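You operate a simulated robot arm through the tools that you are given. There is no shell and no other tool. Be economical: measure what you need, move in short steps, check, and stop when the job is done.

The job below is to be done with a simulated robot arm. You get a single attempt, and the scene is never put back.

## Task
Change the black board in the fixture case for the blue one and screw the lid back on.
Fine: black board into the yellow tray; both screws tight with the orange driver, driver back in its holder; the green board stays.

Only the result counts: the job must be done as asked and must still hold three seconds after the hand-in. Knocking over, shifting, dropping, spilling or breaking anything else fails it. Lids that push on must go on centred and level and be pressed home; caps that screw on are set level and turned clockwise until they are tight.

## Robot
A 7-joint arm with a two-finger parallel gripper, fixed in place. Base frame: the origin is at the foot of the arm, x ahead of it, y to its left, z up; the work surface is at about z = 0. Lengths are in cm, angles in degrees, forces in N, time in s.
With the tool pointing down near the work surface it reaches from about 24 to 62 cm from the base axis. Its first joint turns from -66.0 to 66.0 degrees. Payload 2.6 kg.
The TCP is the grasp point between the finger pads, 3 cm short of the fingertips. In the tool frame z runs along the fingers and y along their closing line. Largest opening 9.4 cm; finger width 2.8, thickness 1; the body of the gripper, 5 by 9.6 cm, starts 5.5 cm behind the TCP.
Orientation is told as [roll, pitch, yaw] about the base's x, y, z axes, in that order, counted from this pose: with the fingers straight down and closing along the base's y, the tool's x points along the base's -x, its y along +y and its z along -z.

## Interface
- The arm moves only by the tool send_rows. Its argument "series" is a list that holds one entry, the list of rows, each a list of 7 numbers: the turn, a rotation vector about the base's x, y, z in units of 6 degrees (1.0 is 6 degrees), then the shift along the base's x, y, z in units of 50 mm (1.0 is 50 mm), then the closure, from 0 (fully open) to 1 (shut). In form: [[[ax, ay, az, x, y, z, gripper], ...]]. A call has 1 to 10 rows; each row shifts and turns the commanded pose from where the row before left it. A call with a number of a shift or a turn outside -1 to 1 is refused whole. Rows are played at 5 a second. More than 5 cm and 8.6 degrees between two rows, or a gripper value outside its range, and nothing of the call is played. A pose out of reach is approached as far as the arm can. The call stops where the force on the tool passes 40 N (or 10 N more than at its start, if that is more) or the arm is blocked; 0.2 s more then pass. The fingers move at their own pace (about 7.2 cm/s each) and stop on an object; they squeeze with about 21 N. The grip force told is the motor's: it shows also when the fingers shut on nothing. Time passes only in rows, and 0.2 s behind the last, so rows that do not move let the fingers close. The reply holds the time, the measured pose of the TCP, the force on the tool along the base axes, the opening and the grip force, in the units named above and with some noise, with the torque about the TCP (base axes, N m) and any sound that the robot's microphone picked up, and new pictures: "show" is both (left out), scene, wrist or none.
- Cameras (640 x 400 px; columns grow to the right, rows downward): "scene" is fixed at [2.1, 42.19, 56.86]; the picture's right is [-0.89, -0.46, 0.00], its down [-0.24, 0.46, -0.85] and it looks along [0.40, -0.76, -0.52] (base axes); focal length 348 px, centre (320, 200). "wrist" rides on the gripper at [7.6, 1.4, -10.3] in the tool frame; the picture's right is [-0.18, 0.98, 0.00], its down [-0.75, -0.14, -0.64] and it looks along [-0.63, -0.12, 0.77] (tool axes); focal length 243 px, centre (320, 200). There is no depth. A picture from a camera that has moved, and an enlarged one, comes with that camera's place and axes in the base frame and with its lens.
- close_up(camera, box): a new picture of the part [left, top, right, bottom] of that camera's present view, enlarged. The clock stands still meanwhile.
- job_done(): hands the job in; it is judged then, once.

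Work in short steps. Places have to be worked out from the pictures, the camera data and where the tool is seen: move nearer, look again, correct. Check each grasp and each placing, and mend what went wrong. You have 120 turns and 200 pictures in all, those below and enlarged ones among them. Open the gripper and draw the arm clear of the work before you hand the job in, unless the task says otherwise; then end with one line.

The tools are called after "Request:" as a command line: name --argument value ..., lists and objects as JSON in quotes. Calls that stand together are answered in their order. send_rows: Moves the arm, as the interface text tells. Its arguments: {"type":"object","properties":{"series":{"type":"array"},"show":{"type":"string","enum":["both","scene","wrist","none"]}},"required":["series"]} The other tools are called the same way: close_up (camera, box) takes an enlarged picture of a part of a camera's view; job_done () hands the job in.

At the start:

```text
t: 0.0
ee_pos: [35.3, -9.52, 31.13]
tcp_rot: [-0.1, 0.0, 0.0]
wrist_force: [-0.6, 0.1, -0.1]
torque: [0.02, 0.03, -0.06]
opening: 9.4
finger_force: 0.1
```

scene: 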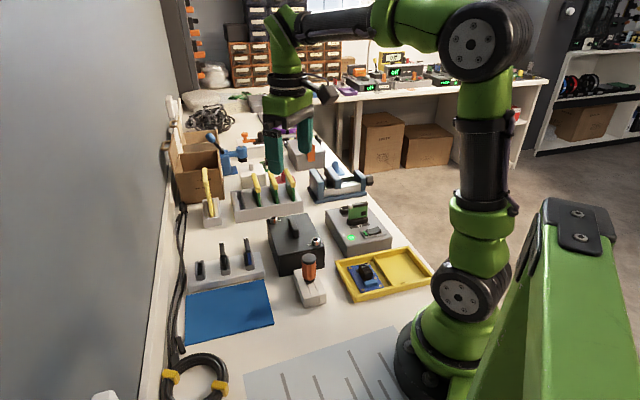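
wrist: 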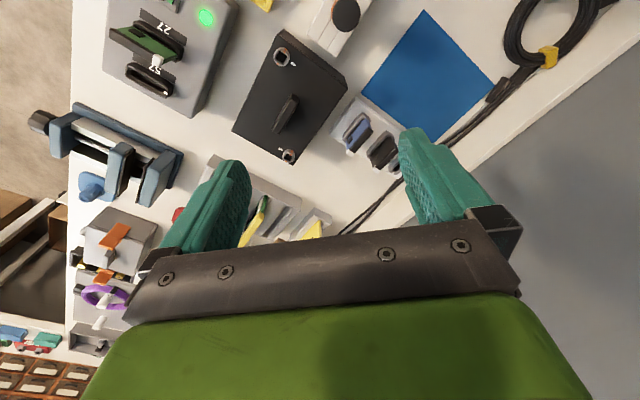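

The scene shows a dark case with a lid and two screws, the orange driver in a holder, a yellow tray, and a few boards. I'll enlarge the main areas first.

Request:
close_up --camera "scene" --box '[180, 190, 340, 290]'

Request:
close_up --camera "scene" --box '[290, 190, 450, 310]'

Request:
close_up --camera "wrist" --box '[200, 0, 420, 180]'

```text
4.00 times, centred on (260, 240) of scene
camera zoom: at [2.1, 42.19, 56.86], right [-0.89, -0.46, 0.0], down [-0.24, 0.46, -0.85], along [0.4, -0.76, -0.52], focal length 1391 px, centre (560, 40)
```

zoom: 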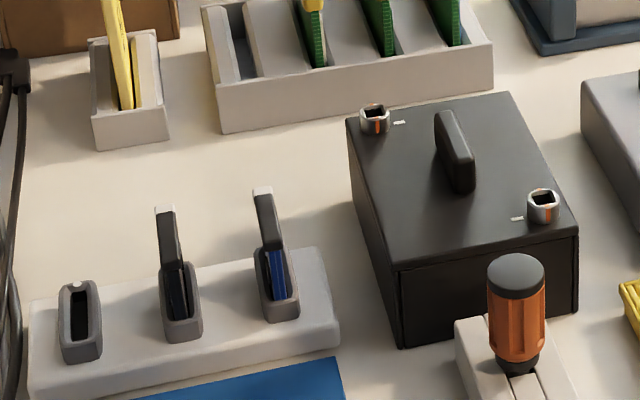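

```text
3.33 times, centred on (370, 250) of scene
camera zoom: at [2.1, 42.19, 56.86], right [-0.89, -0.46, 0.0], down [-0.24, 0.46, -0.85], along [0.4, -0.76, -0.52], focal length 1159 px, centre (153, 33)
```

zoom: 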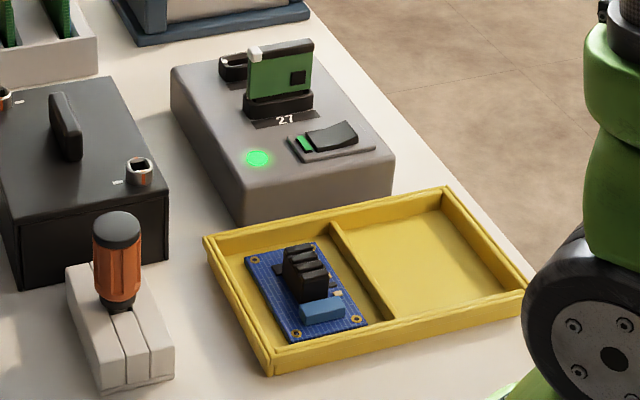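

```text
2.22 times, centred on (310, 90) of wrist
camera zoom: at [27.76, -8.04, 41.56], right [0.18, 0.98, 0.0], down [0.75, -0.14, 0.64], along [0.63, -0.12, -0.77], focal length 539 px, centre (342, 444)
```

zoom: 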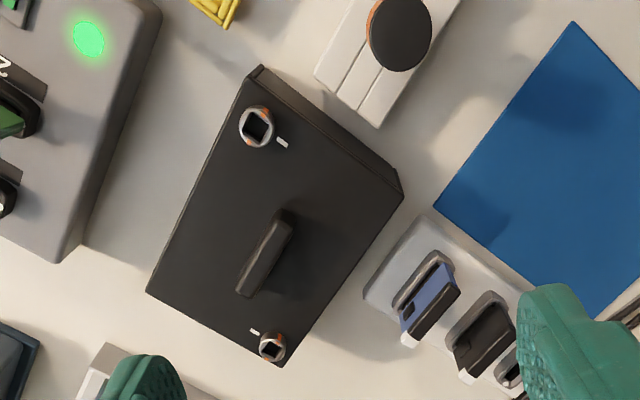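

The screws look to be at about (32.6,-13.8) and (46.1,-16.7), z≈7, with the case's long axis at about -45°. The enlarged pictures are sharp, so I'll zoom in on the screws, boards and holder.

Request:
close_up --camera "wrist" --box '[260, 30, 310, 62]'

Request:
close_up --camera "wrist" --box '[320, 90, 410, 180]'

Request:
close_up --camera "scene" --box '[270, 205, 340, 310]'

Request:
close_up --camera "scene" --box '[185, 230, 275, 290]'

Request:
close_up --camera "wrist" --box '[100, 0, 260, 120]'

```text
12.50 times, centred on (285, 46) of wrist
camera zoom: at [27.76, -8.04, 41.56], right [0.18, 0.98, 0.0], down [0.75, -0.14, 0.64], along [0.63, -0.12, -0.77], focal length 3033 px, centre (758, 2125)
```

zoom: 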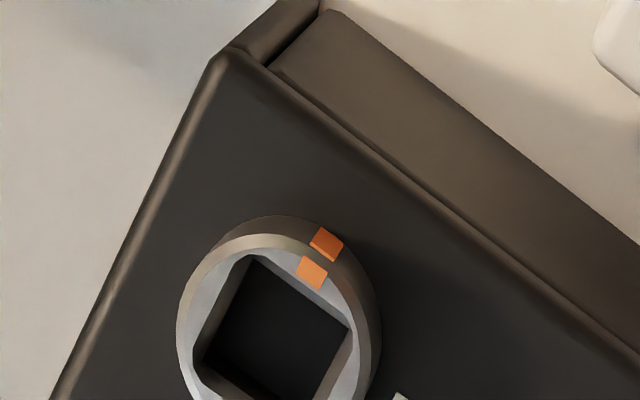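

```text
4.44 times, centred on (365, 135) of wrist
camera zoom: at [27.76, -8.04, 41.56], right [0.18, 0.98, 0.0], down [0.75, -0.14, 0.64], along [0.63, -0.12, -0.77], focal length 1078 px, centre (120, 489)
```

zoom: 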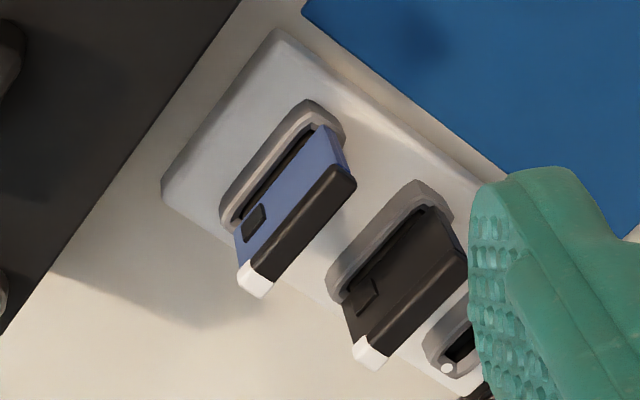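

```text
3.81 times, centred on (305, 258) of scene
camera zoom: at [2.1, 42.19, 56.86], right [-0.89, -0.46, 0.0], down [-0.24, 0.46, -0.85], along [0.4, -0.76, -0.52], focal length 1325 px, centre (377, -19)
```

zoom: 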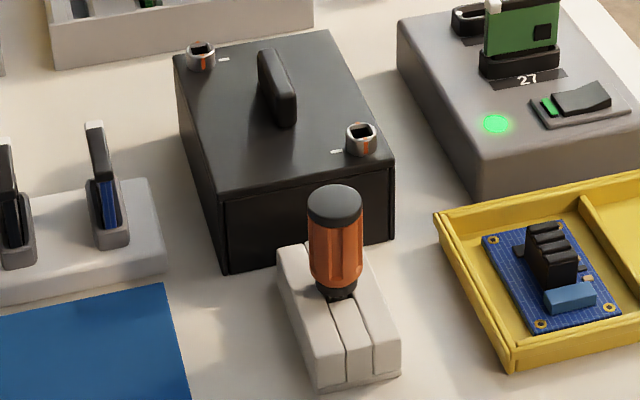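

```text
6.67 times, centred on (230, 260) of scene
camera zoom: at [2.1, 42.19, 56.86], right [-0.89, -0.46, 0.0], down [-0.24, 0.46, -0.85], along [0.4, -0.76, -0.52], focal length 2318 px, centre (920, -200)
```

zoom: 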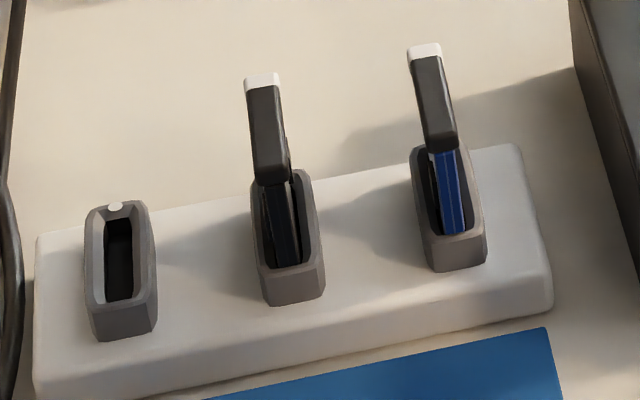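

```text
3.33 times, centred on (180, 60) of wrist
camera zoom: at [27.76, -8.04, 41.56], right [0.18, 0.98, 0.0], down [0.75, -0.14, 0.64], along [0.63, -0.12, -0.77], focal length 809 px, centre (787, 667)
```

zoom: 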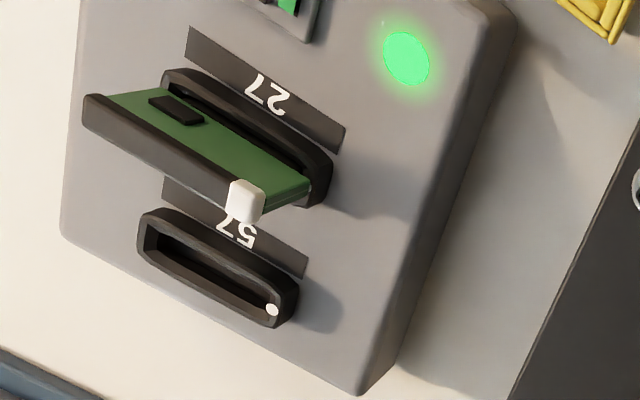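

The boards have a white end that should match the white dot on a socket. I'll move above the driver with the fingers turned to yaw -45 and look at it from closer.

Request:
send_rows --series '[[[0, 0, -0.9375, -0.14, 0.0955, -0.2, 0], [0, 0, -0.9375, -0.14, 0.0955, -0.2, 0], [0, 0, -0.9375, -0.14, 0.0955, -0.2, 0], [0, 0, -0.9375, -0.14, 0.0955, -0.2, 0], [0, 0, -0.9375, -0.14, 0.0955, -0.2, 0], [0, 0, -0.9375, -0.14, 0.0955, -0.2, 0], [0, 0, -0.9375, -0.14, 0.0955, -0.2, 0], [0, 0, -0.9375, -0.14, 0.0955, -0.2, 0]]]' --show "wrist"

```text
t: 1.8
ee_pos: [29.77, -5.74, 23.38]
tcp_rot: [0.0, 0.0, -45.1]
wrist_force: [0.6, 0.8, -0.1]
torque: [-0.02, -0.03, -0.02]
opening: 9.41
finger_force: 0.1
camera wrist: at [25.41, 0.64, 33.61], right [0.83, 0.56, 0.0], down [0.43, -0.63, 0.64], along [0.36, -0.53, -0.77], focal length 243 px, centre (320, 200)
```

wrist: 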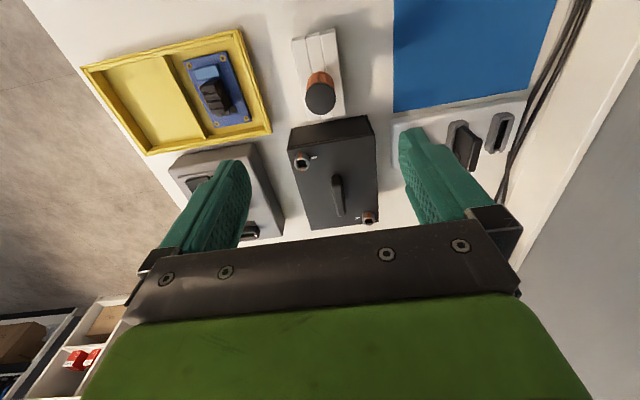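

Everything is lined up with this yaw. I'll zoom in on the driver, the two screws and the tray.

Request:
close_up --camera "wrist" --box '[280, 20, 360, 120]'

Request:
close_up --camera "wrist" --box '[285, 140, 325, 180]'

Request:
close_up --camera "wrist" --box '[320, 165, 390, 235]'

```text
4.00 times, centred on (320, 70) of wrist
camera zoom: at [25.41, 0.64, 33.61], right [0.83, 0.56, 0.0], down [0.43, -0.63, 0.64], along [0.36, -0.53, -0.77], focal length 970 px, centre (320, 720)
```

zoom: 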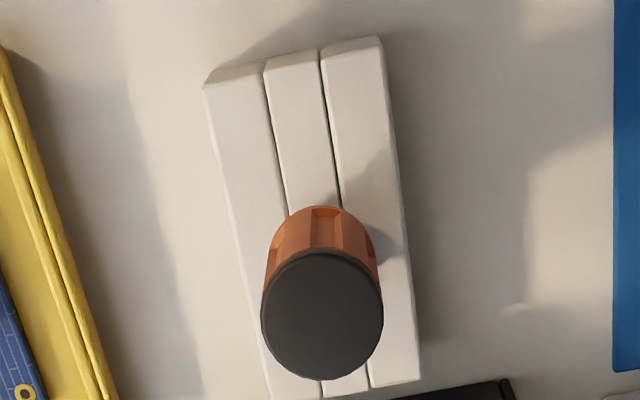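

```text
10.00 times, centred on (305, 160) of wrist
camera zoom: at [25.41, 0.64, 33.61], right [0.83, 0.56, 0.0], down [0.43, -0.63, 0.64], along [0.36, -0.53, -0.77], focal length 2426 px, centre (470, 600)
```

zoom: 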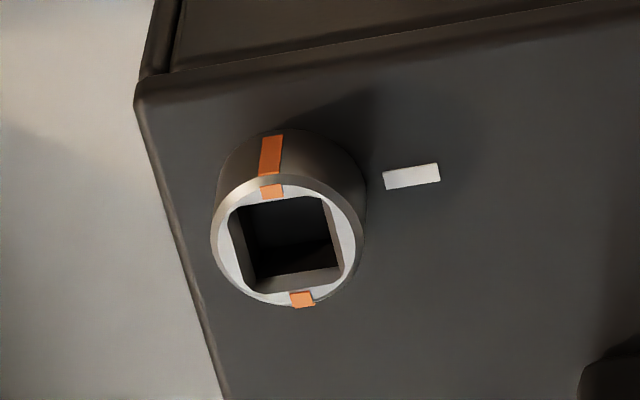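

```text
5.71 times, centred on (355, 200) of wrist
camera zoom: at [25.41, 0.64, 33.61], right [0.83, 0.56, 0.0], down [0.43, -0.63, 0.64], along [0.36, -0.53, -0.77], focal length 1386 px, centre (120, 200)
```

zoom: 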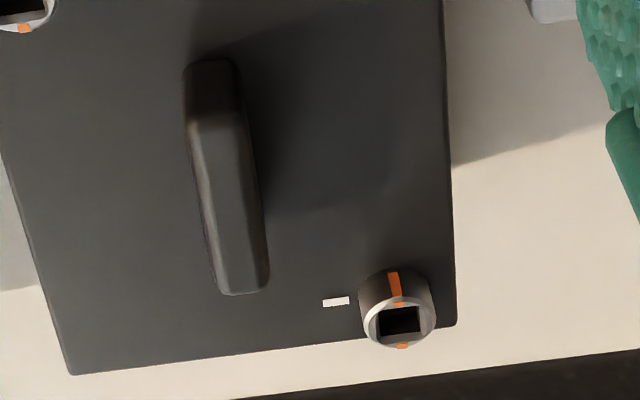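

The case, holder and screws all lie at a yaw of about -45.6. The driver is at about (29.6,-5.6), with its handle from z≈4.6 to 9.6. I'll descend with the fingers open to TCP z≈7.6 and check.

Request:
send_rows --series '[[[0, 0, -0.1, -0.034, 0.028, -0.4, 0], [0, 0, 0, 0, 0, -0.4, 0], [0, 0, 0, 0, 0, -0.4, 0], [0, 0, 0, 0, 0, -0.4, 0], [0, 0, 0, 0, 0, -0.4, 0], [0, 0, 0, 0, 0, -0.4, 0], [0, 0, 0, 0, 0, -0.4, 0], [0, 0, 0, 0, 0, -0.36, 0]]]' --show "both"

```text
t: 3.6
ee_pos: [29.63, -5.49, 7.59]
tcp_rot: [0.0, 0.0, -45.5]
wrist_force: [-0.1, 0.3, -0.7]
torque: [0.04, 0.04, 0.02]
opening: 9.39
finger_force: 0.0
camera wrist: at [25.33, 0.95, 17.88], right [0.83, 0.56, 0.0], down [0.43, -0.64, 0.64], along [0.36, -0.53, -0.77], focal length 243 px, centre (320, 200)
```

scene: 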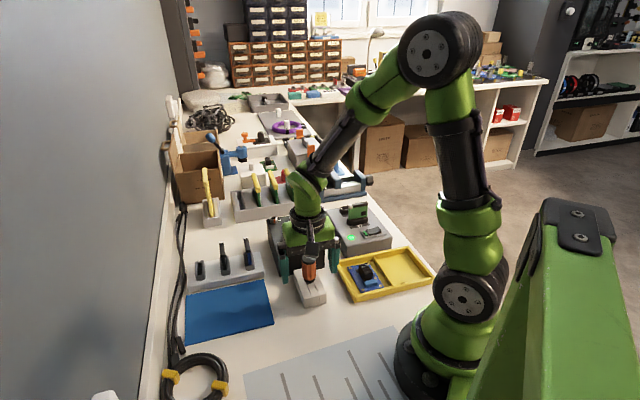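
wrist: 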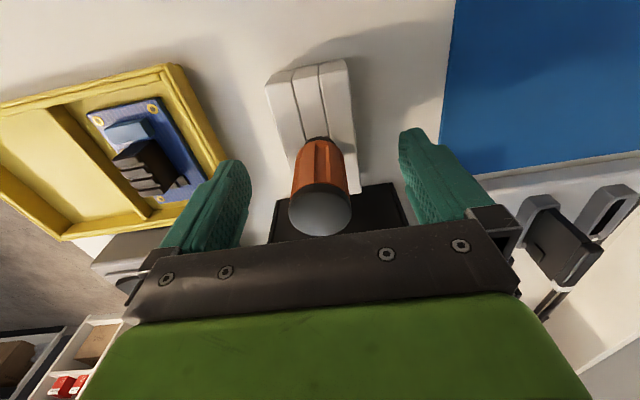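

The driver is centred between the fingers, so I'll close on it.

Request:
send_rows --series '[[[0, 0, 0, 0, 0, 0, 1], [0, 0, 0, 0, 0, 0, 1], [0, 0, 0, 0, 0, 0, 1], [0, 0, 0, 0, 0, 0, 1], [0, 0, 0, 0, 0, 0, 1]]]' --show "wrist"

```text
t: 4.8
ee_pos: [29.57, -5.47, 7.54]
tcp_rot: [0.0, 0.0, -45.5]
wrist_force: [-0.1, -0.1, 0.4]
torque: [-0.03, 0.02, 0.02]
opening: 2.88
finger_force: 20.8
camera wrist: at [25.34, 0.94, 17.91], right [0.83, 0.56, 0.0], down [0.43, -0.64, 0.64], along [0.36, -0.53, -0.77], focal length 243 px, centre (320, 200)
```

wrist: 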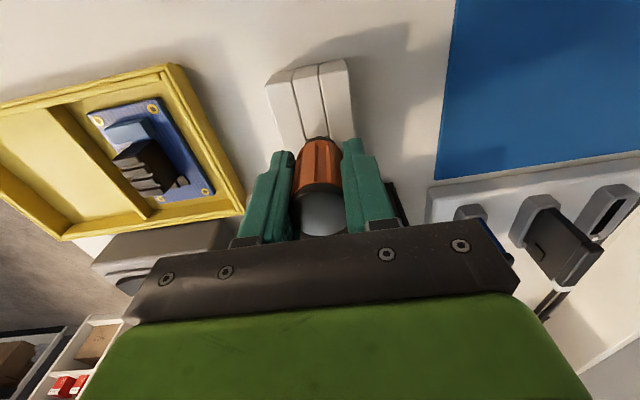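

The grip is firm at 2.88 cm. I'll lift straight up slowly.

Request:
send_rows --series '[[[0, 0, 0, 0, 0, 0.2, 1], [0, 0, 0, 0, 0, 0.2, 1], [0, 0, 0, 0, 0, 0.3, 1], [0, 0, 0, 0, 0, 0.3, 1], [0, 0, 0, 0, 0, 0.4, 1], [0, 0, 0, 0, 0, 0.4, 1], [0, 0, 0, 0, 0, 0.4, 1], [0, 0, 0, 0, 0, 0.4, 1]]]' --show "scene"

Request:
close_up --camera "scene" --box '[265, 170, 355, 310]'

```text
t: 6.6
ee_pos: [29.52, -5.49, 20.56]
tcp_rot: [0.0, 0.0, -45.6]
wrist_force: [0.0, 0.4, -0.7]
torque: [-0.02, -0.01, -0.02]
opening: 2.89
finger_force: 21.1
```

scene: 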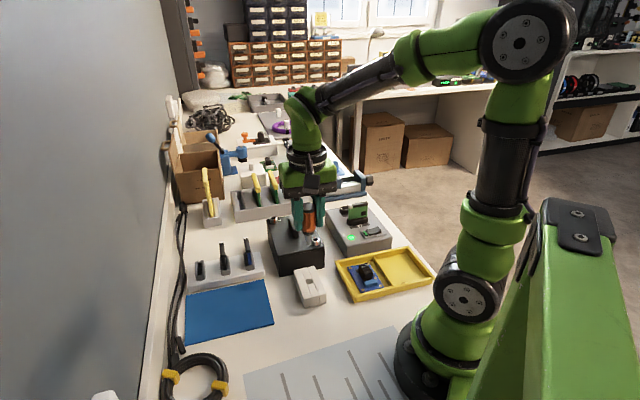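

```text
2.86 times, centred on (310, 240) of scene
camera zoom: at [2.1, 42.19, 56.86], right [-0.89, -0.46, 0.0], down [-0.24, 0.46, -0.85], along [0.4, -0.76, -0.52], focal length 994 px, centre (349, 86)
```

zoom: 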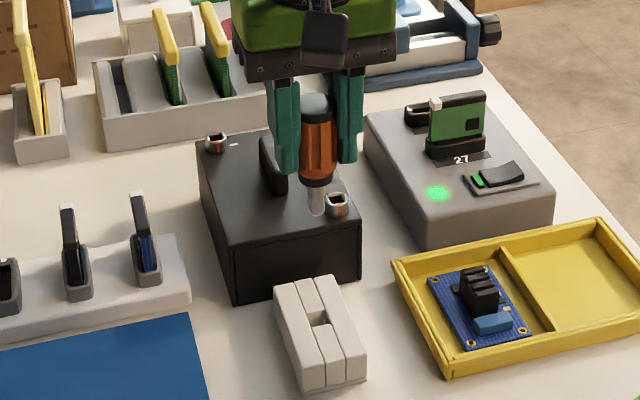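

The driver has lifted out cleanly and the bit tip is about 7.4 cm below the TCP. I'll zoom in on the bit for its length and flat orientation.

Request:
close_up --camera "scene" --box '[290, 205, 340, 255]'

Request:
close_up --camera "wrist" --box '[260, 50, 400, 260]'

```text
8.00 times, centred on (315, 230) of scene
camera zoom: at [2.1, 42.19, 56.86], right [-0.89, -0.46, 0.0], down [-0.24, 0.46, -0.85], along [0.4, -0.76, -0.52], focal length 2782 px, centre (360, -40)
```

zoom: 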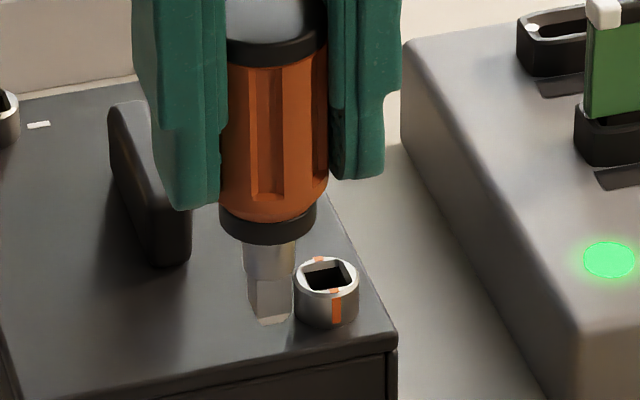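

```text
1.90 times, centred on (330, 155) of wrist
camera zoom: at [25.25, 1.0, 30.74], right [0.83, 0.56, 0.0], down [0.43, -0.64, 0.64], along [0.36, -0.53, -0.77], focal length 462 px, centre (301, 286)
```

zoom: 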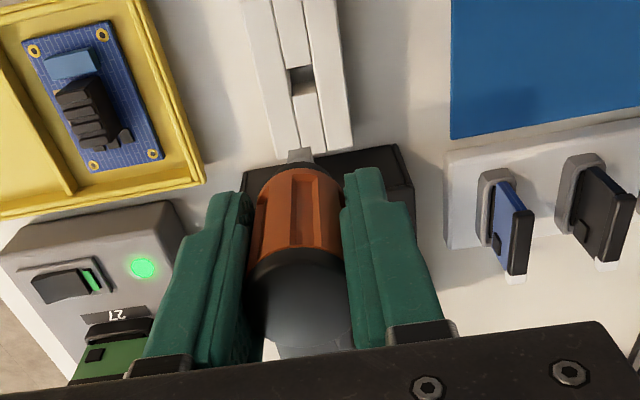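

The bit flats match the socket orientation. Screw A works out at about (32.4,-13.65), top z≈7.8. I'll hover above it with about 1.5 cm clearance and compare.

Request:
send_rows --series '[[[0, 0, 0, 0.114, -0.326, 0, 1], [0, 0, 0, 0.114, -0.326, 0, 1], [0, 0, 0, 0.114, -0.326, -0.2, 1], [0, 0, 0, 0.114, -0.326, -0.25, 1], [0, 0, 0, 0.114, -0.326, -0.25, 1], [0, 0, 0, 0, 0, 0, 1]]]' --show "wrist"

Request:
close_up --camera "scene" --box '[295, 200, 345, 250]'

Request:
close_up --camera "wrist" --box '[280, 90, 360, 190]'

```text
t: 8.0
ee_pos: [32.45, -13.82, 16.93]
tcp_rot: [0.0, 0.0, -45.6]
wrist_force: [-0.9, 0.3, -1.2]
torque: [0.01, -0.03, -0.03]
opening: 2.88
finger_force: 20.7
camera wrist: at [28.15, -7.4, 27.28], right [0.83, 0.56, 0.0], down [0.43, -0.64, 0.64], along [0.36, -0.53, -0.77], focal length 243 px, centre (320, 200)
```

wrist: 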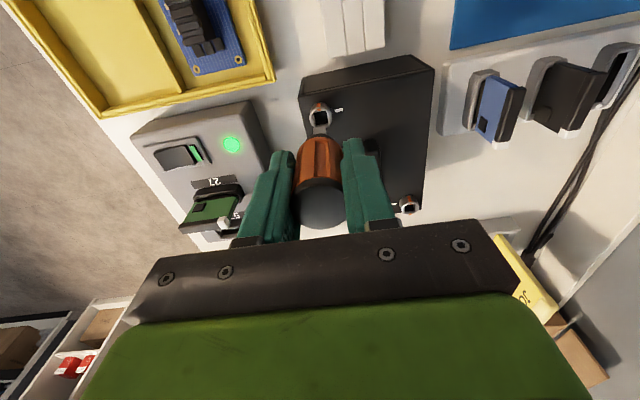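

```text
8.00 times, centred on (320, 225) of scene
camera zoom: at [2.1, 42.19, 56.86], right [-0.89, -0.46, 0.0], down [-0.24, 0.46, -0.85], along [0.4, -0.76, -0.52], focal length 2782 px, centre (320, 0)
```

zoom: 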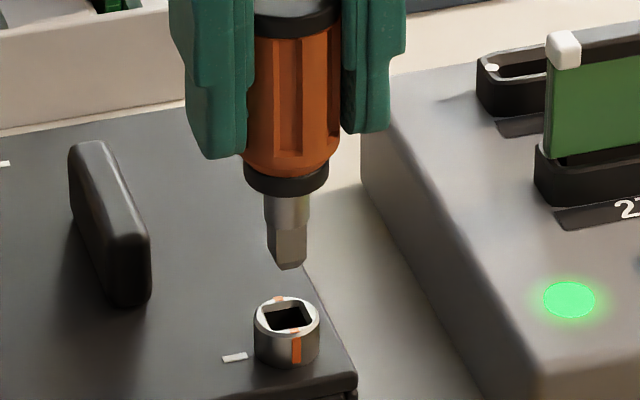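

```text
4.00 times, centred on (320, 140) of wrist
camera zoom: at [28.15, -7.4, 27.28], right [0.83, 0.56, 0.0], down [0.43, -0.64, 0.64], along [0.36, -0.53, -0.77], focal length 970 px, centre (320, 440)
```

zoom: 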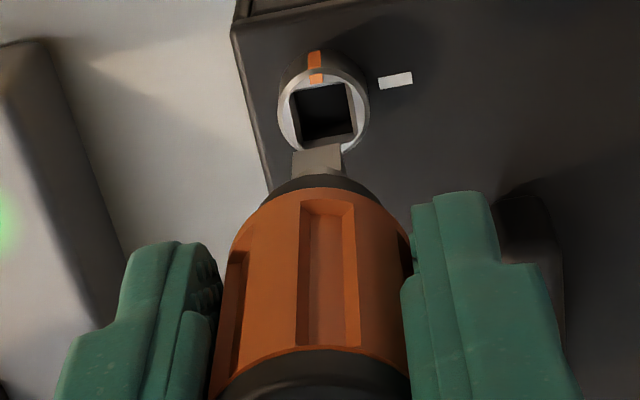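

The bit is nearly over socket A, about 0.17 cm short in y. I'll correct that and lower 1.2 cm.

Request:
send_rows --series '[[[0, 0, 0, 0.006, 0.034, -0.08, 1], [0, 0, 0, 0, 0, -0.08, 1], [0, 0, 0, 0, 0, -0.08, 1]]]' --show "none"

Request:
close_up --camera "scene" --box '[300, 215, 335, 250]'

Request:
close_up --camera "wrist" --box '[295, 100, 345, 150]'

```text
t: 8.8
ee_pos: [32.56, -13.62, 15.74]
tcp_rot: [0.0, 0.0, -45.5]
wrist_force: [-0.8, -0.5, -0.6]
torque: [-0.01, 0.04, -0.01]
opening: 2.89
finger_force: 20.9
```

```text
11.43 times, centred on (318, 232) of scene
camera zoom: at [2.1, 42.19, 56.86], right [-0.89, -0.46, 0.0], down [-0.24, 0.46, -0.85], along [0.4, -0.76, -0.52], focal length 3974 px, centre (349, -171)
```

zoom: 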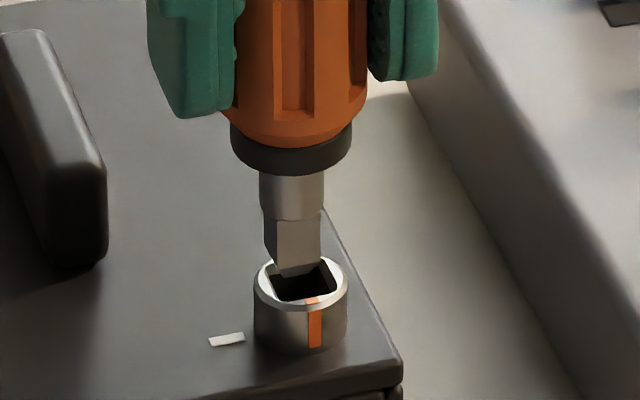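

```text
8.00 times, centred on (320, 125) of wrist
camera zoom: at [28.23, -7.12, 26.01], right [0.83, 0.56, 0.0], down [0.43, -0.64, 0.64], along [0.36, -0.53, -0.77], focal length 1941 px, centre (320, 800)
```

zoom: 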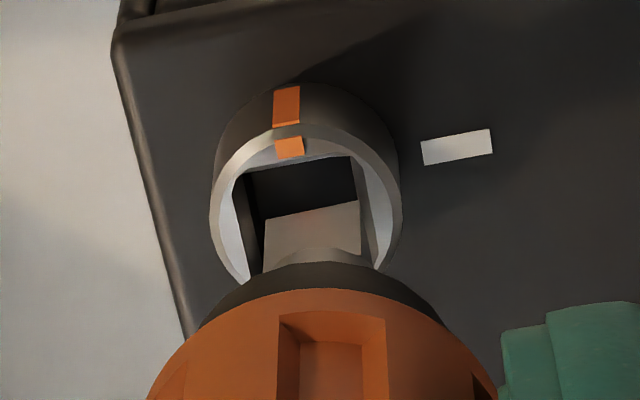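

The bit is just above the opening and needs about 1 mm in -x. I'll correct that and descend gently while watching the force.

Request:
send_rows --series '[[[0, 0, 0, -0.02, -0.004, 0, 1], [0, 0, 0, 0, 0, -0.06, 1], [0, 0, 0, 0, 0, -0.06, 1], [0, 0, 0, 0, 0, -0.06, 1], [0, 0, 0, 0, 0, -0.06, 1]]]' --show "none"

Request:
close_up --camera "scene" --box '[300, 215, 335, 250]'

Request:
close_up --camera "wrist" --box '[295, 100, 345, 150]'

```text
t: 10.0
ee_pos: [32.57, -13.54, 14.57]
tcp_rot: [0.0, -0.1, -45.5]
wrist_force: [-0.4, -0.4, 2.9]
torque: [-0.06, 0.08, -0.01]
opening: 2.89
finger_force: 20.7
```

```text
11.43 times, centred on (318, 232) of scene
camera zoom: at [2.1, 42.2, 56.86], right [-0.89, -0.46, 0.0], down [-0.24, 0.46, -0.85], along [0.4, -0.76, -0.52], focal length 3974 px, centre (349, -171)
```

zoom: 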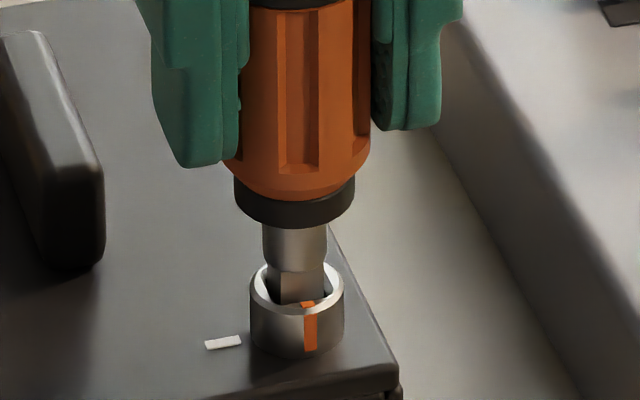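

```text
8.00 times, centred on (320, 125) of wrist
camera zoom: at [28.09, -7.01, 24.94], right [0.83, 0.56, 0.0], down [0.43, -0.64, 0.64], along [0.36, -0.53, -0.77], focal length 1941 px, centre (320, 800)
```

zoom: 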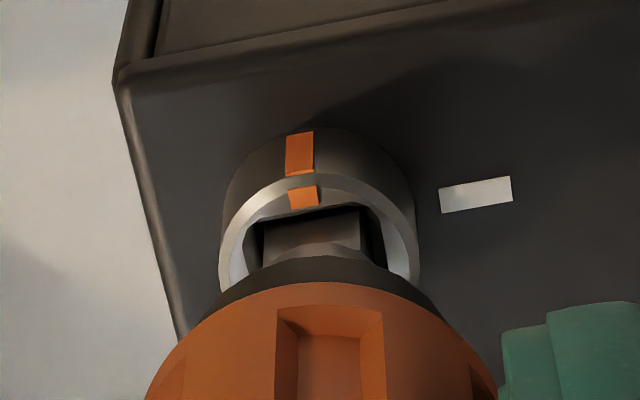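

The bit is entering the socket with only light contact. I'll continue down gently with a small nudge forward.

Request:
send_rows --series '[[[0, 0, 0, 0.005, -0.012, -0.04, 1], [0, 0, 0, 0, 0, -0.06, 1], [0, 0, 0, 0, 0, -0.06, 1], [0, 0, 0, 0, 0, -0.06, 1]]]' --show "none"

Request:
close_up --camera "scene" --box '[300, 215, 335, 250]'

```text
t: 11.0
ee_pos: [32.46, -13.64, 13.97]
tcp_rot: [0.1, -0.4, -45.6]
wrist_force: [-2.0, 1.5, 8.7]
torque: [0.0, 0.23, 0.02]
opening: 2.9
finger_force: 20.8
stopped in row 4: the force on the tool passed its limit at 46 N (the readings are from after the stop); the commanded pose is now the measured one
```

```text
11.43 times, centred on (318, 232) of scene
camera zoom: at [2.1, 42.2, 56.86], right [-0.89, -0.46, 0.0], down [-0.24, 0.46, -0.85], along [0.4, -0.76, -0.52], focal length 3974 px, centre (349, -171)
```

zoom: 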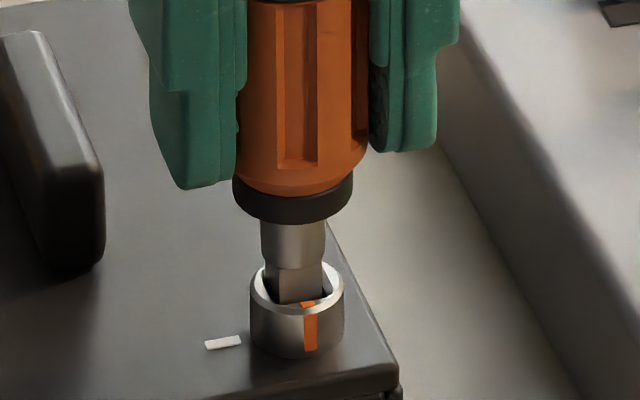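

The bit is bottomed in the socket, and the fingers slid slightly down the handle. I'll turn anticlockwise in small steps and watch the torque and the mark.

Request:
send_rows --series '[[[0, 0, 1, 0, 0, 0, 1], [0, 0, 1, 0, 0, 0, 1], [0, 0, 1, 0, 0, 0, 1], [0, 0, 1, 0, 0, 0, 1]]]' --show "none"

Request:
close_up --camera "scene" --box '[300, 215, 335, 250]'

```text
t: 12.0
ee_pos: [32.49, -13.75, 13.79]
tcp_rot: [0.1, -0.6, -21.5]
wrist_force: [-2.4, -2.9, 24.8]
torque: [-0.25, 0.06, -0.43]
opening: 2.89
finger_force: 21.0
```

```text
11.43 times, centred on (318, 232) of scene
camera zoom: at [2.09, 42.2, 56.86], right [-0.89, -0.46, 0.0], down [-0.24, 0.46, -0.85], along [0.4, -0.76, -0.52], focal length 3974 px, centre (349, -171)
```

zoom: 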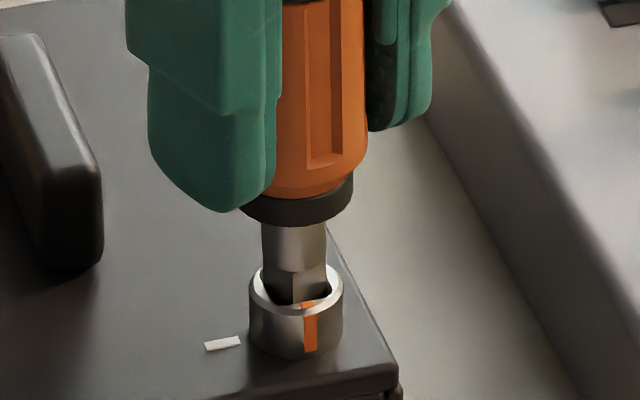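

The bit had rotational play and is now loading up at -0.43 N·m. I'll ease the downforce and keep turning.

Request:
send_rows --series '[[[0, 0, 0.7, 0, 0.01, 0.02, 1], [0, 0, 0.7, 0, 0, 0, 1], [0, 0, 0.7, 0, 0, 0, 1], [0, 0, 0.7, 0, 0, 0, 1]]]' --show "none"

Request:
close_up --camera "scene" --box '[300, 215, 335, 250]'

```text
t: 13.0
ee_pos: [32.35, -13.65, 13.87]
tcp_rot: [0.2, -0.2, -4.6]
wrist_force: [-3.3, -4.8, 9.6]
torque: [-0.2, 0.08, -0.33]
opening: 2.84
finger_force: 21.1
```

```text
11.43 times, centred on (318, 232) of scene
camera zoom: at [2.09, 42.2, 56.86], right [-0.89, -0.46, 0.0], down [-0.24, 0.46, -0.85], along [0.4, -0.76, -0.52], focal length 3974 px, centre (349, -171)
```

zoom: 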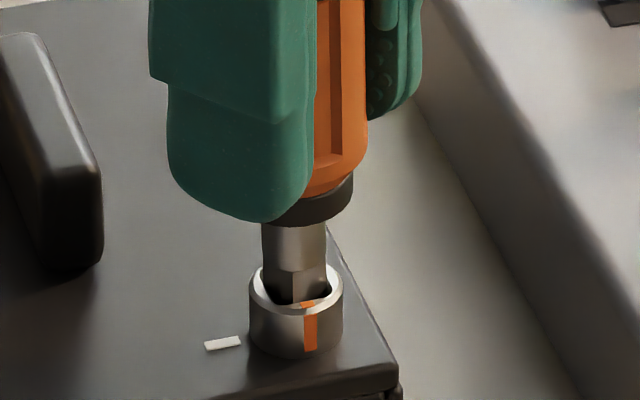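

The driver stopped turning while the fingers slipped about 17° around the handle, so the screw needs more torque than that grip position gave. The handle is fluted, so I'll turn a bit further to see whether the pads catch on a flute.

Request:
send_rows --series '[[[0, 0, 1, 0, 0, 0, 1], [0, 0, 1, 0, 0, 0, 1], [0, 0, 1, 0, 0, 0, 1]]]' --show "none"

Request:
close_up --camera "scene" --box '[300, 215, 335, 250]'

```text
t: 13.8
ee_pos: [32.48, -13.59, 13.97]
tcp_rot: [0.1, -0.3, 13.3]
wrist_force: [-0.8, -2.2, 4.1]
torque: [-0.33, -0.03, -0.19]
opening: 2.89
finger_force: 21.4
```

```text
11.43 times, centred on (318, 232) of scene
camera zoom: at [2.1, 42.2, 56.86], right [-0.89, -0.46, 0.0], down [-0.24, 0.46, -0.85], along [0.4, -0.76, -0.52], focal length 3974 px, centre (349, -171)
```

zoom: 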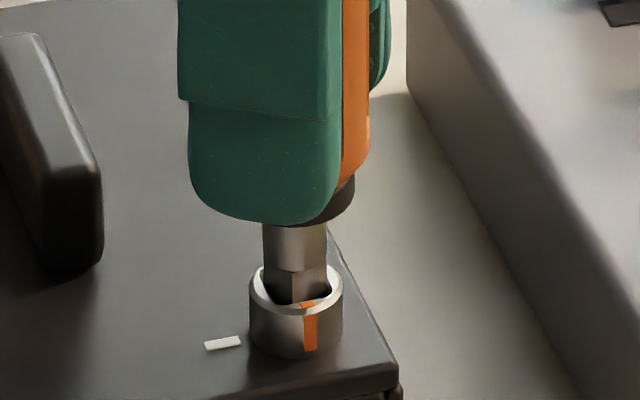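

Request:
close_up --camera "wrist" --box '[280, 90, 360, 150]'

Request:
close_up --camera "scene" --box '[308, 230, 328, 250]'

```text
6.67 times, centred on (320, 120) of wrist
camera zoom: at [24.79, -14.01, 24.27], right [-0.05, 1.0, 0.0], down [0.76, 0.03, 0.64], along [0.64, 0.03, -0.76], focal length 1618 px, centre (320, 733)
```

zoom: 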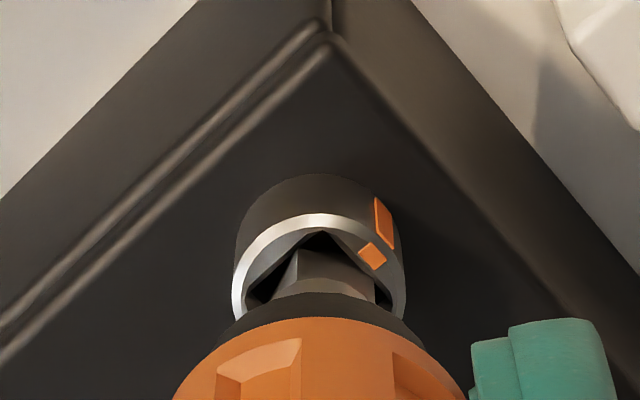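

```text
16.00 times, centred on (318, 240) of scene
camera zoom: at [2.1, 42.2, 56.86], right [-0.89, -0.46, 0.0], down [-0.24, 0.46, -0.85], along [0.4, -0.76, -0.52], focal length 5564 px, centre (352, -440)
```

zoom: 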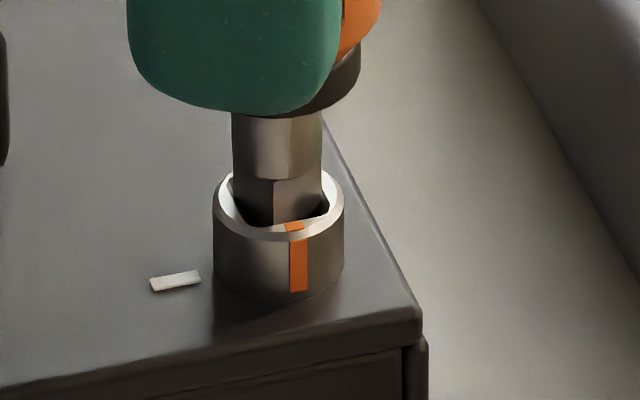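

The bit is properly in the socket and jammed against its sides, so the screw is just stiff. I'll turn on to the next flute, where the pads should straddle two ridges, and read the torque.

Request:
send_rows --series '[[[0, 0, 1, 0, 0, 0, 1], [0, 0, 1, 0, 0, 0, 1], [0, 0, 1, 0, 0, 0, 1], [0, 0, 1, 0, 0, 0, 1]]]' --show "none"

Request:
close_up --camera "scene" --box '[300, 215, 335, 250]'

```text
t: 14.8
ee_pos: [32.42, -13.53, 14.0]
tcp_rot: [0.3, -0.3, 37.3]
wrist_force: [0.6, -2.0, -0.8]
torque: [-0.24, -0.18, -0.27]
opening: 2.91
finger_force: 21.1
```

```text
11.43 times, centred on (318, 232) of scene
camera zoom: at [2.1, 42.19, 56.86], right [-0.89, -0.46, 0.0], down [-0.24, 0.46, -0.85], along [0.4, -0.76, -0.52], focal length 3974 px, centre (349, -171)
```

zoom: 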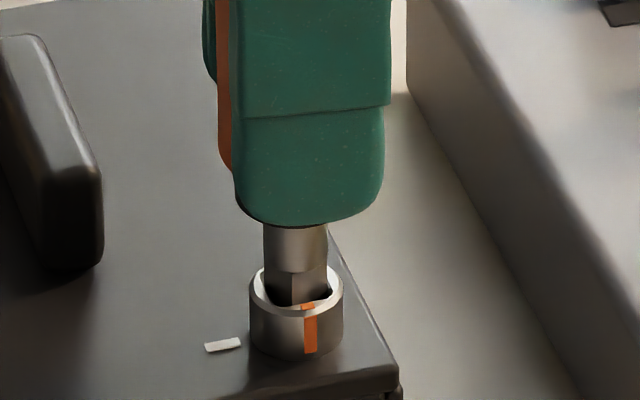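

The slip torque is about 0.2–0.4 N·m regardless of position. I'll turn back clockwise with a little downforce, which checks how deep the bit seats when aligned and how the screw responds the other way.

Request:
send_rows --series '[[[0, 0, -1, 0, 0, -0.01, 1], [0, 0, -1, 0, 0, -0.01, 1], [0, 0, -1, 0, 0, -0.01, 1], [0, 0, -1, 0, 0, -0.01, 1]]]' --show "none"

Request:
close_up --camera "scene" --box '[308, 230, 328, 250]'

```text
t: 15.8
ee_pos: [32.64, -13.66, 13.86]
tcp_rot: [0.2, -0.6, 13.1]
wrist_force: [-9.4, 4.6, 27.6]
torque: [0.22, 0.64, 0.0]
opening: 2.89
finger_force: 21.2
```

```text
16.00 times, centred on (318, 240) of scene
camera zoom: at [2.09, 42.2, 56.86], right [-0.89, -0.46, 0.0], down [-0.24, 0.46, -0.85], along [0.4, -0.76, -0.52], focal length 5564 px, centre (352, -440)
```

zoom: 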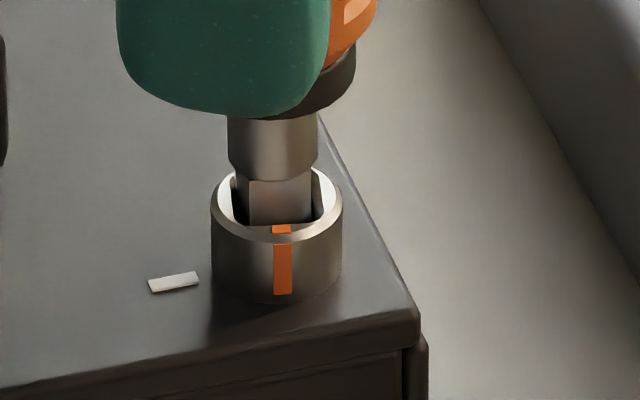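

The orange mark has turned about 12–15° clockwise with little torque, so the screw moves that way. The side load is higher than I want, so I'll ease it and keep turning clockwise a little to learn how the screw behaves.

Request:
send_rows --series '[[[0, 0, 0, -0.01, 0, 0.03, 1], [0, 0, -1, 0, 0, 0, 1], [0, 0, -1, 0, 0, 0, 1], [0, 0, -1, 0, 0, 0, 1]]]' --show "none"

Request:
close_up --camera "scene" --box '[308, 230, 328, 250]'

```text
t: 16.8
ee_pos: [32.49, -13.46, 14.04]
tcp_rot: [0.3, -0.4, -4.9]
wrist_force: [5.5, 0.2, 9.8]
torque: [0.08, -0.32, 0.0]
opening: 2.9
finger_force: 20.9
```

```text
16.00 times, centred on (318, 240) of scene
camera zoom: at [2.1, 42.2, 56.86], right [-0.89, -0.46, 0.0], down [-0.24, 0.46, -0.85], along [0.4, -0.76, -0.52], focal length 5564 px, centre (352, -440)
```

zoom: 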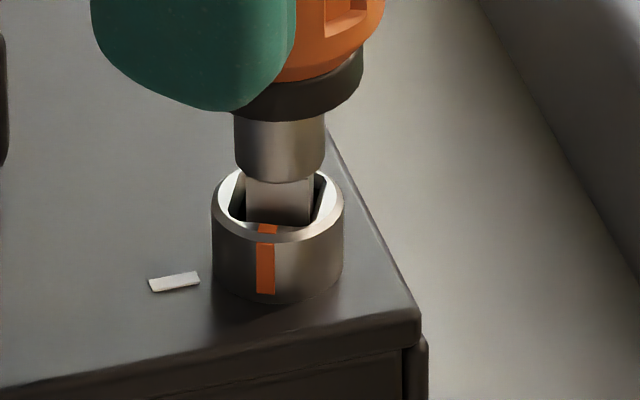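

The screw turns clockwise freely at near-zero torque. I'll continue and look for a stop.

Request:
send_rows --series '[[[0, 0, -1, 0, 0, 0, 1], [0, 0, -1, 0, 0, 0, 1], [0, 0, -1, 0, 0, 0, 1], [0, 0, -1, 0, 0, 0, 1], [0, 0, -1, 0, 0, 0, 1]]]' --show "none"

Request:
close_up --camera "scene" --box '[300, 215, 335, 250]'

```text
t: 18.0
ee_pos: [32.43, -13.57, 14.05]
tcp_rot: [0.1, -0.2, -35.0]
wrist_force: [-1.6, -0.7, 9.3]
torque: [-0.03, 0.19, -0.02]
opening: 2.9
finger_force: 21.4
```

```text
11.43 times, centred on (318, 232) of scene
camera zoom: at [2.09, 42.2, 56.86], right [-0.89, -0.46, 0.0], down [-0.24, 0.46, -0.85], along [0.4, -0.76, -0.52], focal length 3974 px, centre (349, -171)
```

zoom: 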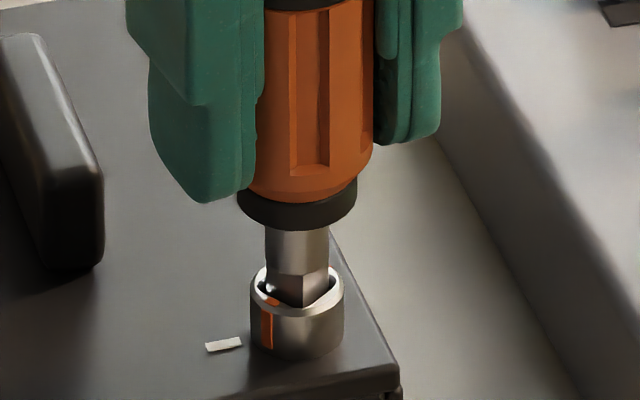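

The mark now points about 41° left of the camera direction and is heading toward the white tick, still without resistance. I'll continue to find the clockwise stop.

Request:
send_rows --series '[[[0, 0, -1, 0, 0, 0, 1], [0, 0, -1, 0, 0, 0, 1], [0, 0, -1, 0, 0, 0, 1], [0, 0, -1, 0, 0, 0, 1], [0, 0, -1, 0, 0, 0, 1]]]' --show "none"

Request:
close_up --camera "scene" --box '[300, 215, 335, 250]'

```text
t: 19.2
ee_pos: [32.56, -13.62, 13.9]
tcp_rot: [0.2, -0.3, -65.1]
wrist_force: [-2.2, -0.9, 7.6]
torque: [-0.08, 0.14, 0.02]
opening: 2.88
finger_force: 20.7
```

```text
11.43 times, centred on (318, 232) of scene
camera zoom: at [2.1, 42.2, 56.86], right [-0.89, -0.46, 0.0], down [-0.24, 0.46, -0.85], along [0.4, -0.76, -0.52], focal length 3974 px, centre (349, -171)
```

zoom: 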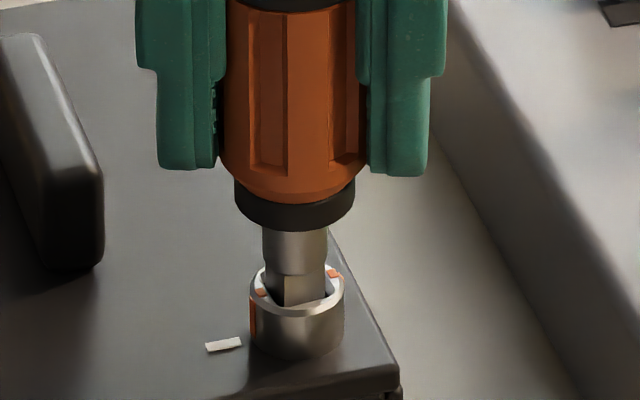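

The marks are now lined up with the tick, with no torque yet. I'll turn a bit further to see whether this is the stop.

Request:
send_rows --series '[[[0, 0, -1, 0, 0, 0, 1], [0, 0, -1, 0, 0, 0, 1], [0, 0, -1, 0, 0, 0, 1]]]' --show "none"

Request:
close_up --camera "scene" --box '[300, 215, 335, 250]'

```text
t: 20.0
ee_pos: [32.52, -13.62, 13.91]
tcp_rot: [0.2, -0.2, -83.0]
wrist_force: [-5.2, 0.0, 12.4]
torque: [0.05, 0.36, 0.07]
opening: 2.9
finger_force: 21.3
```

```text
11.43 times, centred on (318, 232) of scene
camera zoom: at [2.09, 42.2, 56.86], right [-0.89, -0.46, 0.0], down [-0.24, 0.46, -0.85], along [0.4, -0.76, -0.52], focal length 3974 px, centre (349, -171)
```

zoom: 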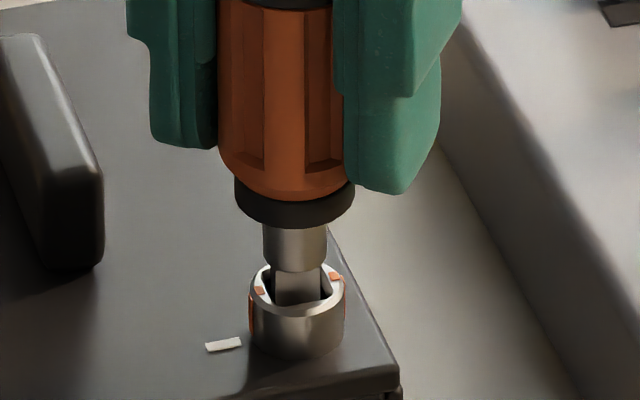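

Request:
send_rows --series '[[[0, 0, -1, 0, 0, 0, 1], [0, 0, -1, 0, 0, 0, 1], [0, 0, -1, 0, 0, 0, 1], [0, 0, -1, 0, 0, 0, 1]]]' --show "none"

Request:
close_up --camera "scene" --box '[300, 215, 335, 250]'

```text
t: 21.0
ee_pos: [32.45, -13.66, 14.02]
tcp_rot: [0.3, -0.4, -107.0]
wrist_force: [-15.0, -1.5, 25.0]
torque: [0.05, 0.91, 0.35]
opening: 2.9
finger_force: 21.5
```

```text
11.43 times, centred on (318, 232) of scene
camera zoom: at [2.09, 42.2, 56.86], right [-0.89, -0.46, 0.0], down [-0.24, 0.46, -0.85], along [0.4, -0.76, -0.52], focal length 3974 px, centre (349, -171)
```

zoom: 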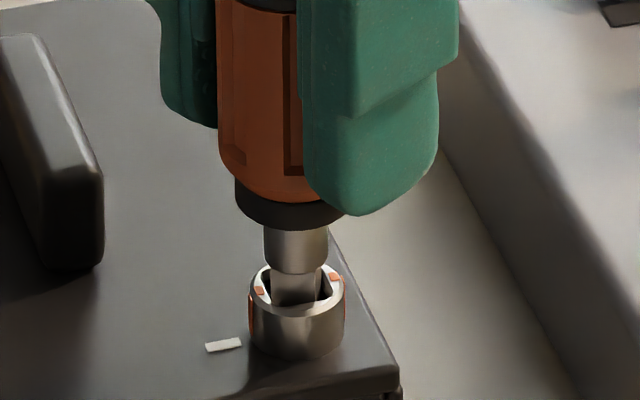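

There's a firm clockwise stop (+0.35 N·m) with the marks lined up with the tick, and a stop 90° back anticlockwise. These are quarter-turn screws that began at the anticlockwise end, so they are probably released already. I'll turn A back to its starting position.

Request:
send_rows --series '[[[0, 0, 0, -0.02, 0, 0.03, 1], [0, 0, 1, 0, 0, 0, 1], [0, 0, 1, 0, 0, 0, 1], [0, 0, 1, 0, 0, 0, 1], [0, 0, 1, 0, 0, 0, 1], [0, 0, 1, 0, 0, 0, 1], [0, 0, 1, 0, 0, 0, 1], [0, 0, 1, 0, 0, 0, 1], [0, 0, 1, 0, 0, 0, 1], [0, 0, 1, 0, 0, 0, 1]]]' --show "none"

Request:
send_rows --series '[[[0, 0, 1, 0, 0, 0, 1], [0, 0, 1, 0, 0, 0, 1], [0, 0, 1, 0, 0, 0, 1], [0, 0, 1, 0, 0, 0, 1], [0, 0, 1, 0, 0, 0, 1], [0, 0, 1, 0, 0, 0, 1], [0, 0, 1, 0, 0, 0, 1], [0, 0, 1, 0, 0, 0, 1]]]' --show "none"

Request:
close_up --camera "scene" --box '[300, 215, 335, 250]'

```text
t: 23.2
ee_pos: [32.35, -13.62, 14.12]
tcp_rot: [0.2, -0.4, -52.8]
wrist_force: [4.2, -2.5, -1.2]
torque: [-0.2, -0.34, 0.01]
opening: 2.85
finger_force: 20.4
```

```text
t: 25.0
ee_pos: [32.25, -13.68, 13.95]
tcp_rot: [0.2, -0.3, -4.6]
wrist_force: [-3.6, -0.3, 5.9]
torque: [-0.01, 0.2, 0.0]
opening: 2.84
finger_force: 20.8
```

```text
11.43 times, centred on (318, 232) of scene
camera zoom: at [2.1, 42.2, 56.86], right [-0.89, -0.46, 0.0], down [-0.24, 0.46, -0.85], along [0.4, -0.76, -0.52], focal length 3974 px, centre (349, -171)
```

zoom: 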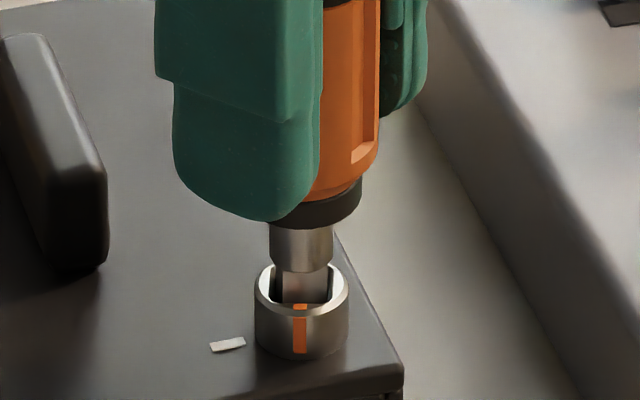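

It's nearly back, with the mark about 20° short. I'll continue to the stop with a small correction for side load.

Request:
send_rows --series '[[[0, 0, 1, 0.01, 0, 0, 1], [0, 0, 1, 0, 0, 0, 1], [0, 0, 1, 0, 0, 0, 1], [0, 0, 1, 0, 0, 0, 1], [0, 0, 1, 0, 0, 0, 1]]]' --show "none"

Request:
close_up --camera "scene" --box '[300, 215, 335, 250]'

```text
t: 26.2
ee_pos: [32.34, -13.73, 14.15]
tcp_rot: [0.2, -0.2, 25.3]
wrist_force: [-0.3, -1.8, -1.4]
torque: [-0.13, 0.01, -0.28]
opening: 2.87
finger_force: 21.2
```

```text
11.43 times, centred on (318, 232) of scene
camera zoom: at [2.1, 42.19, 56.86], right [-0.89, -0.46, 0.0], down [-0.24, 0.46, -0.85], along [0.4, -0.76, -0.52], focal length 3974 px, centre (349, -171)
```

zoom: 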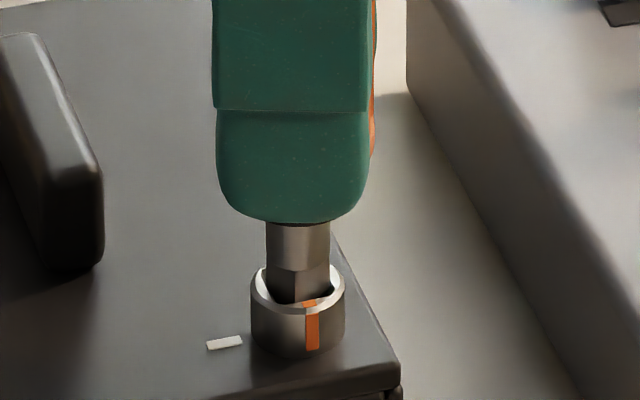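

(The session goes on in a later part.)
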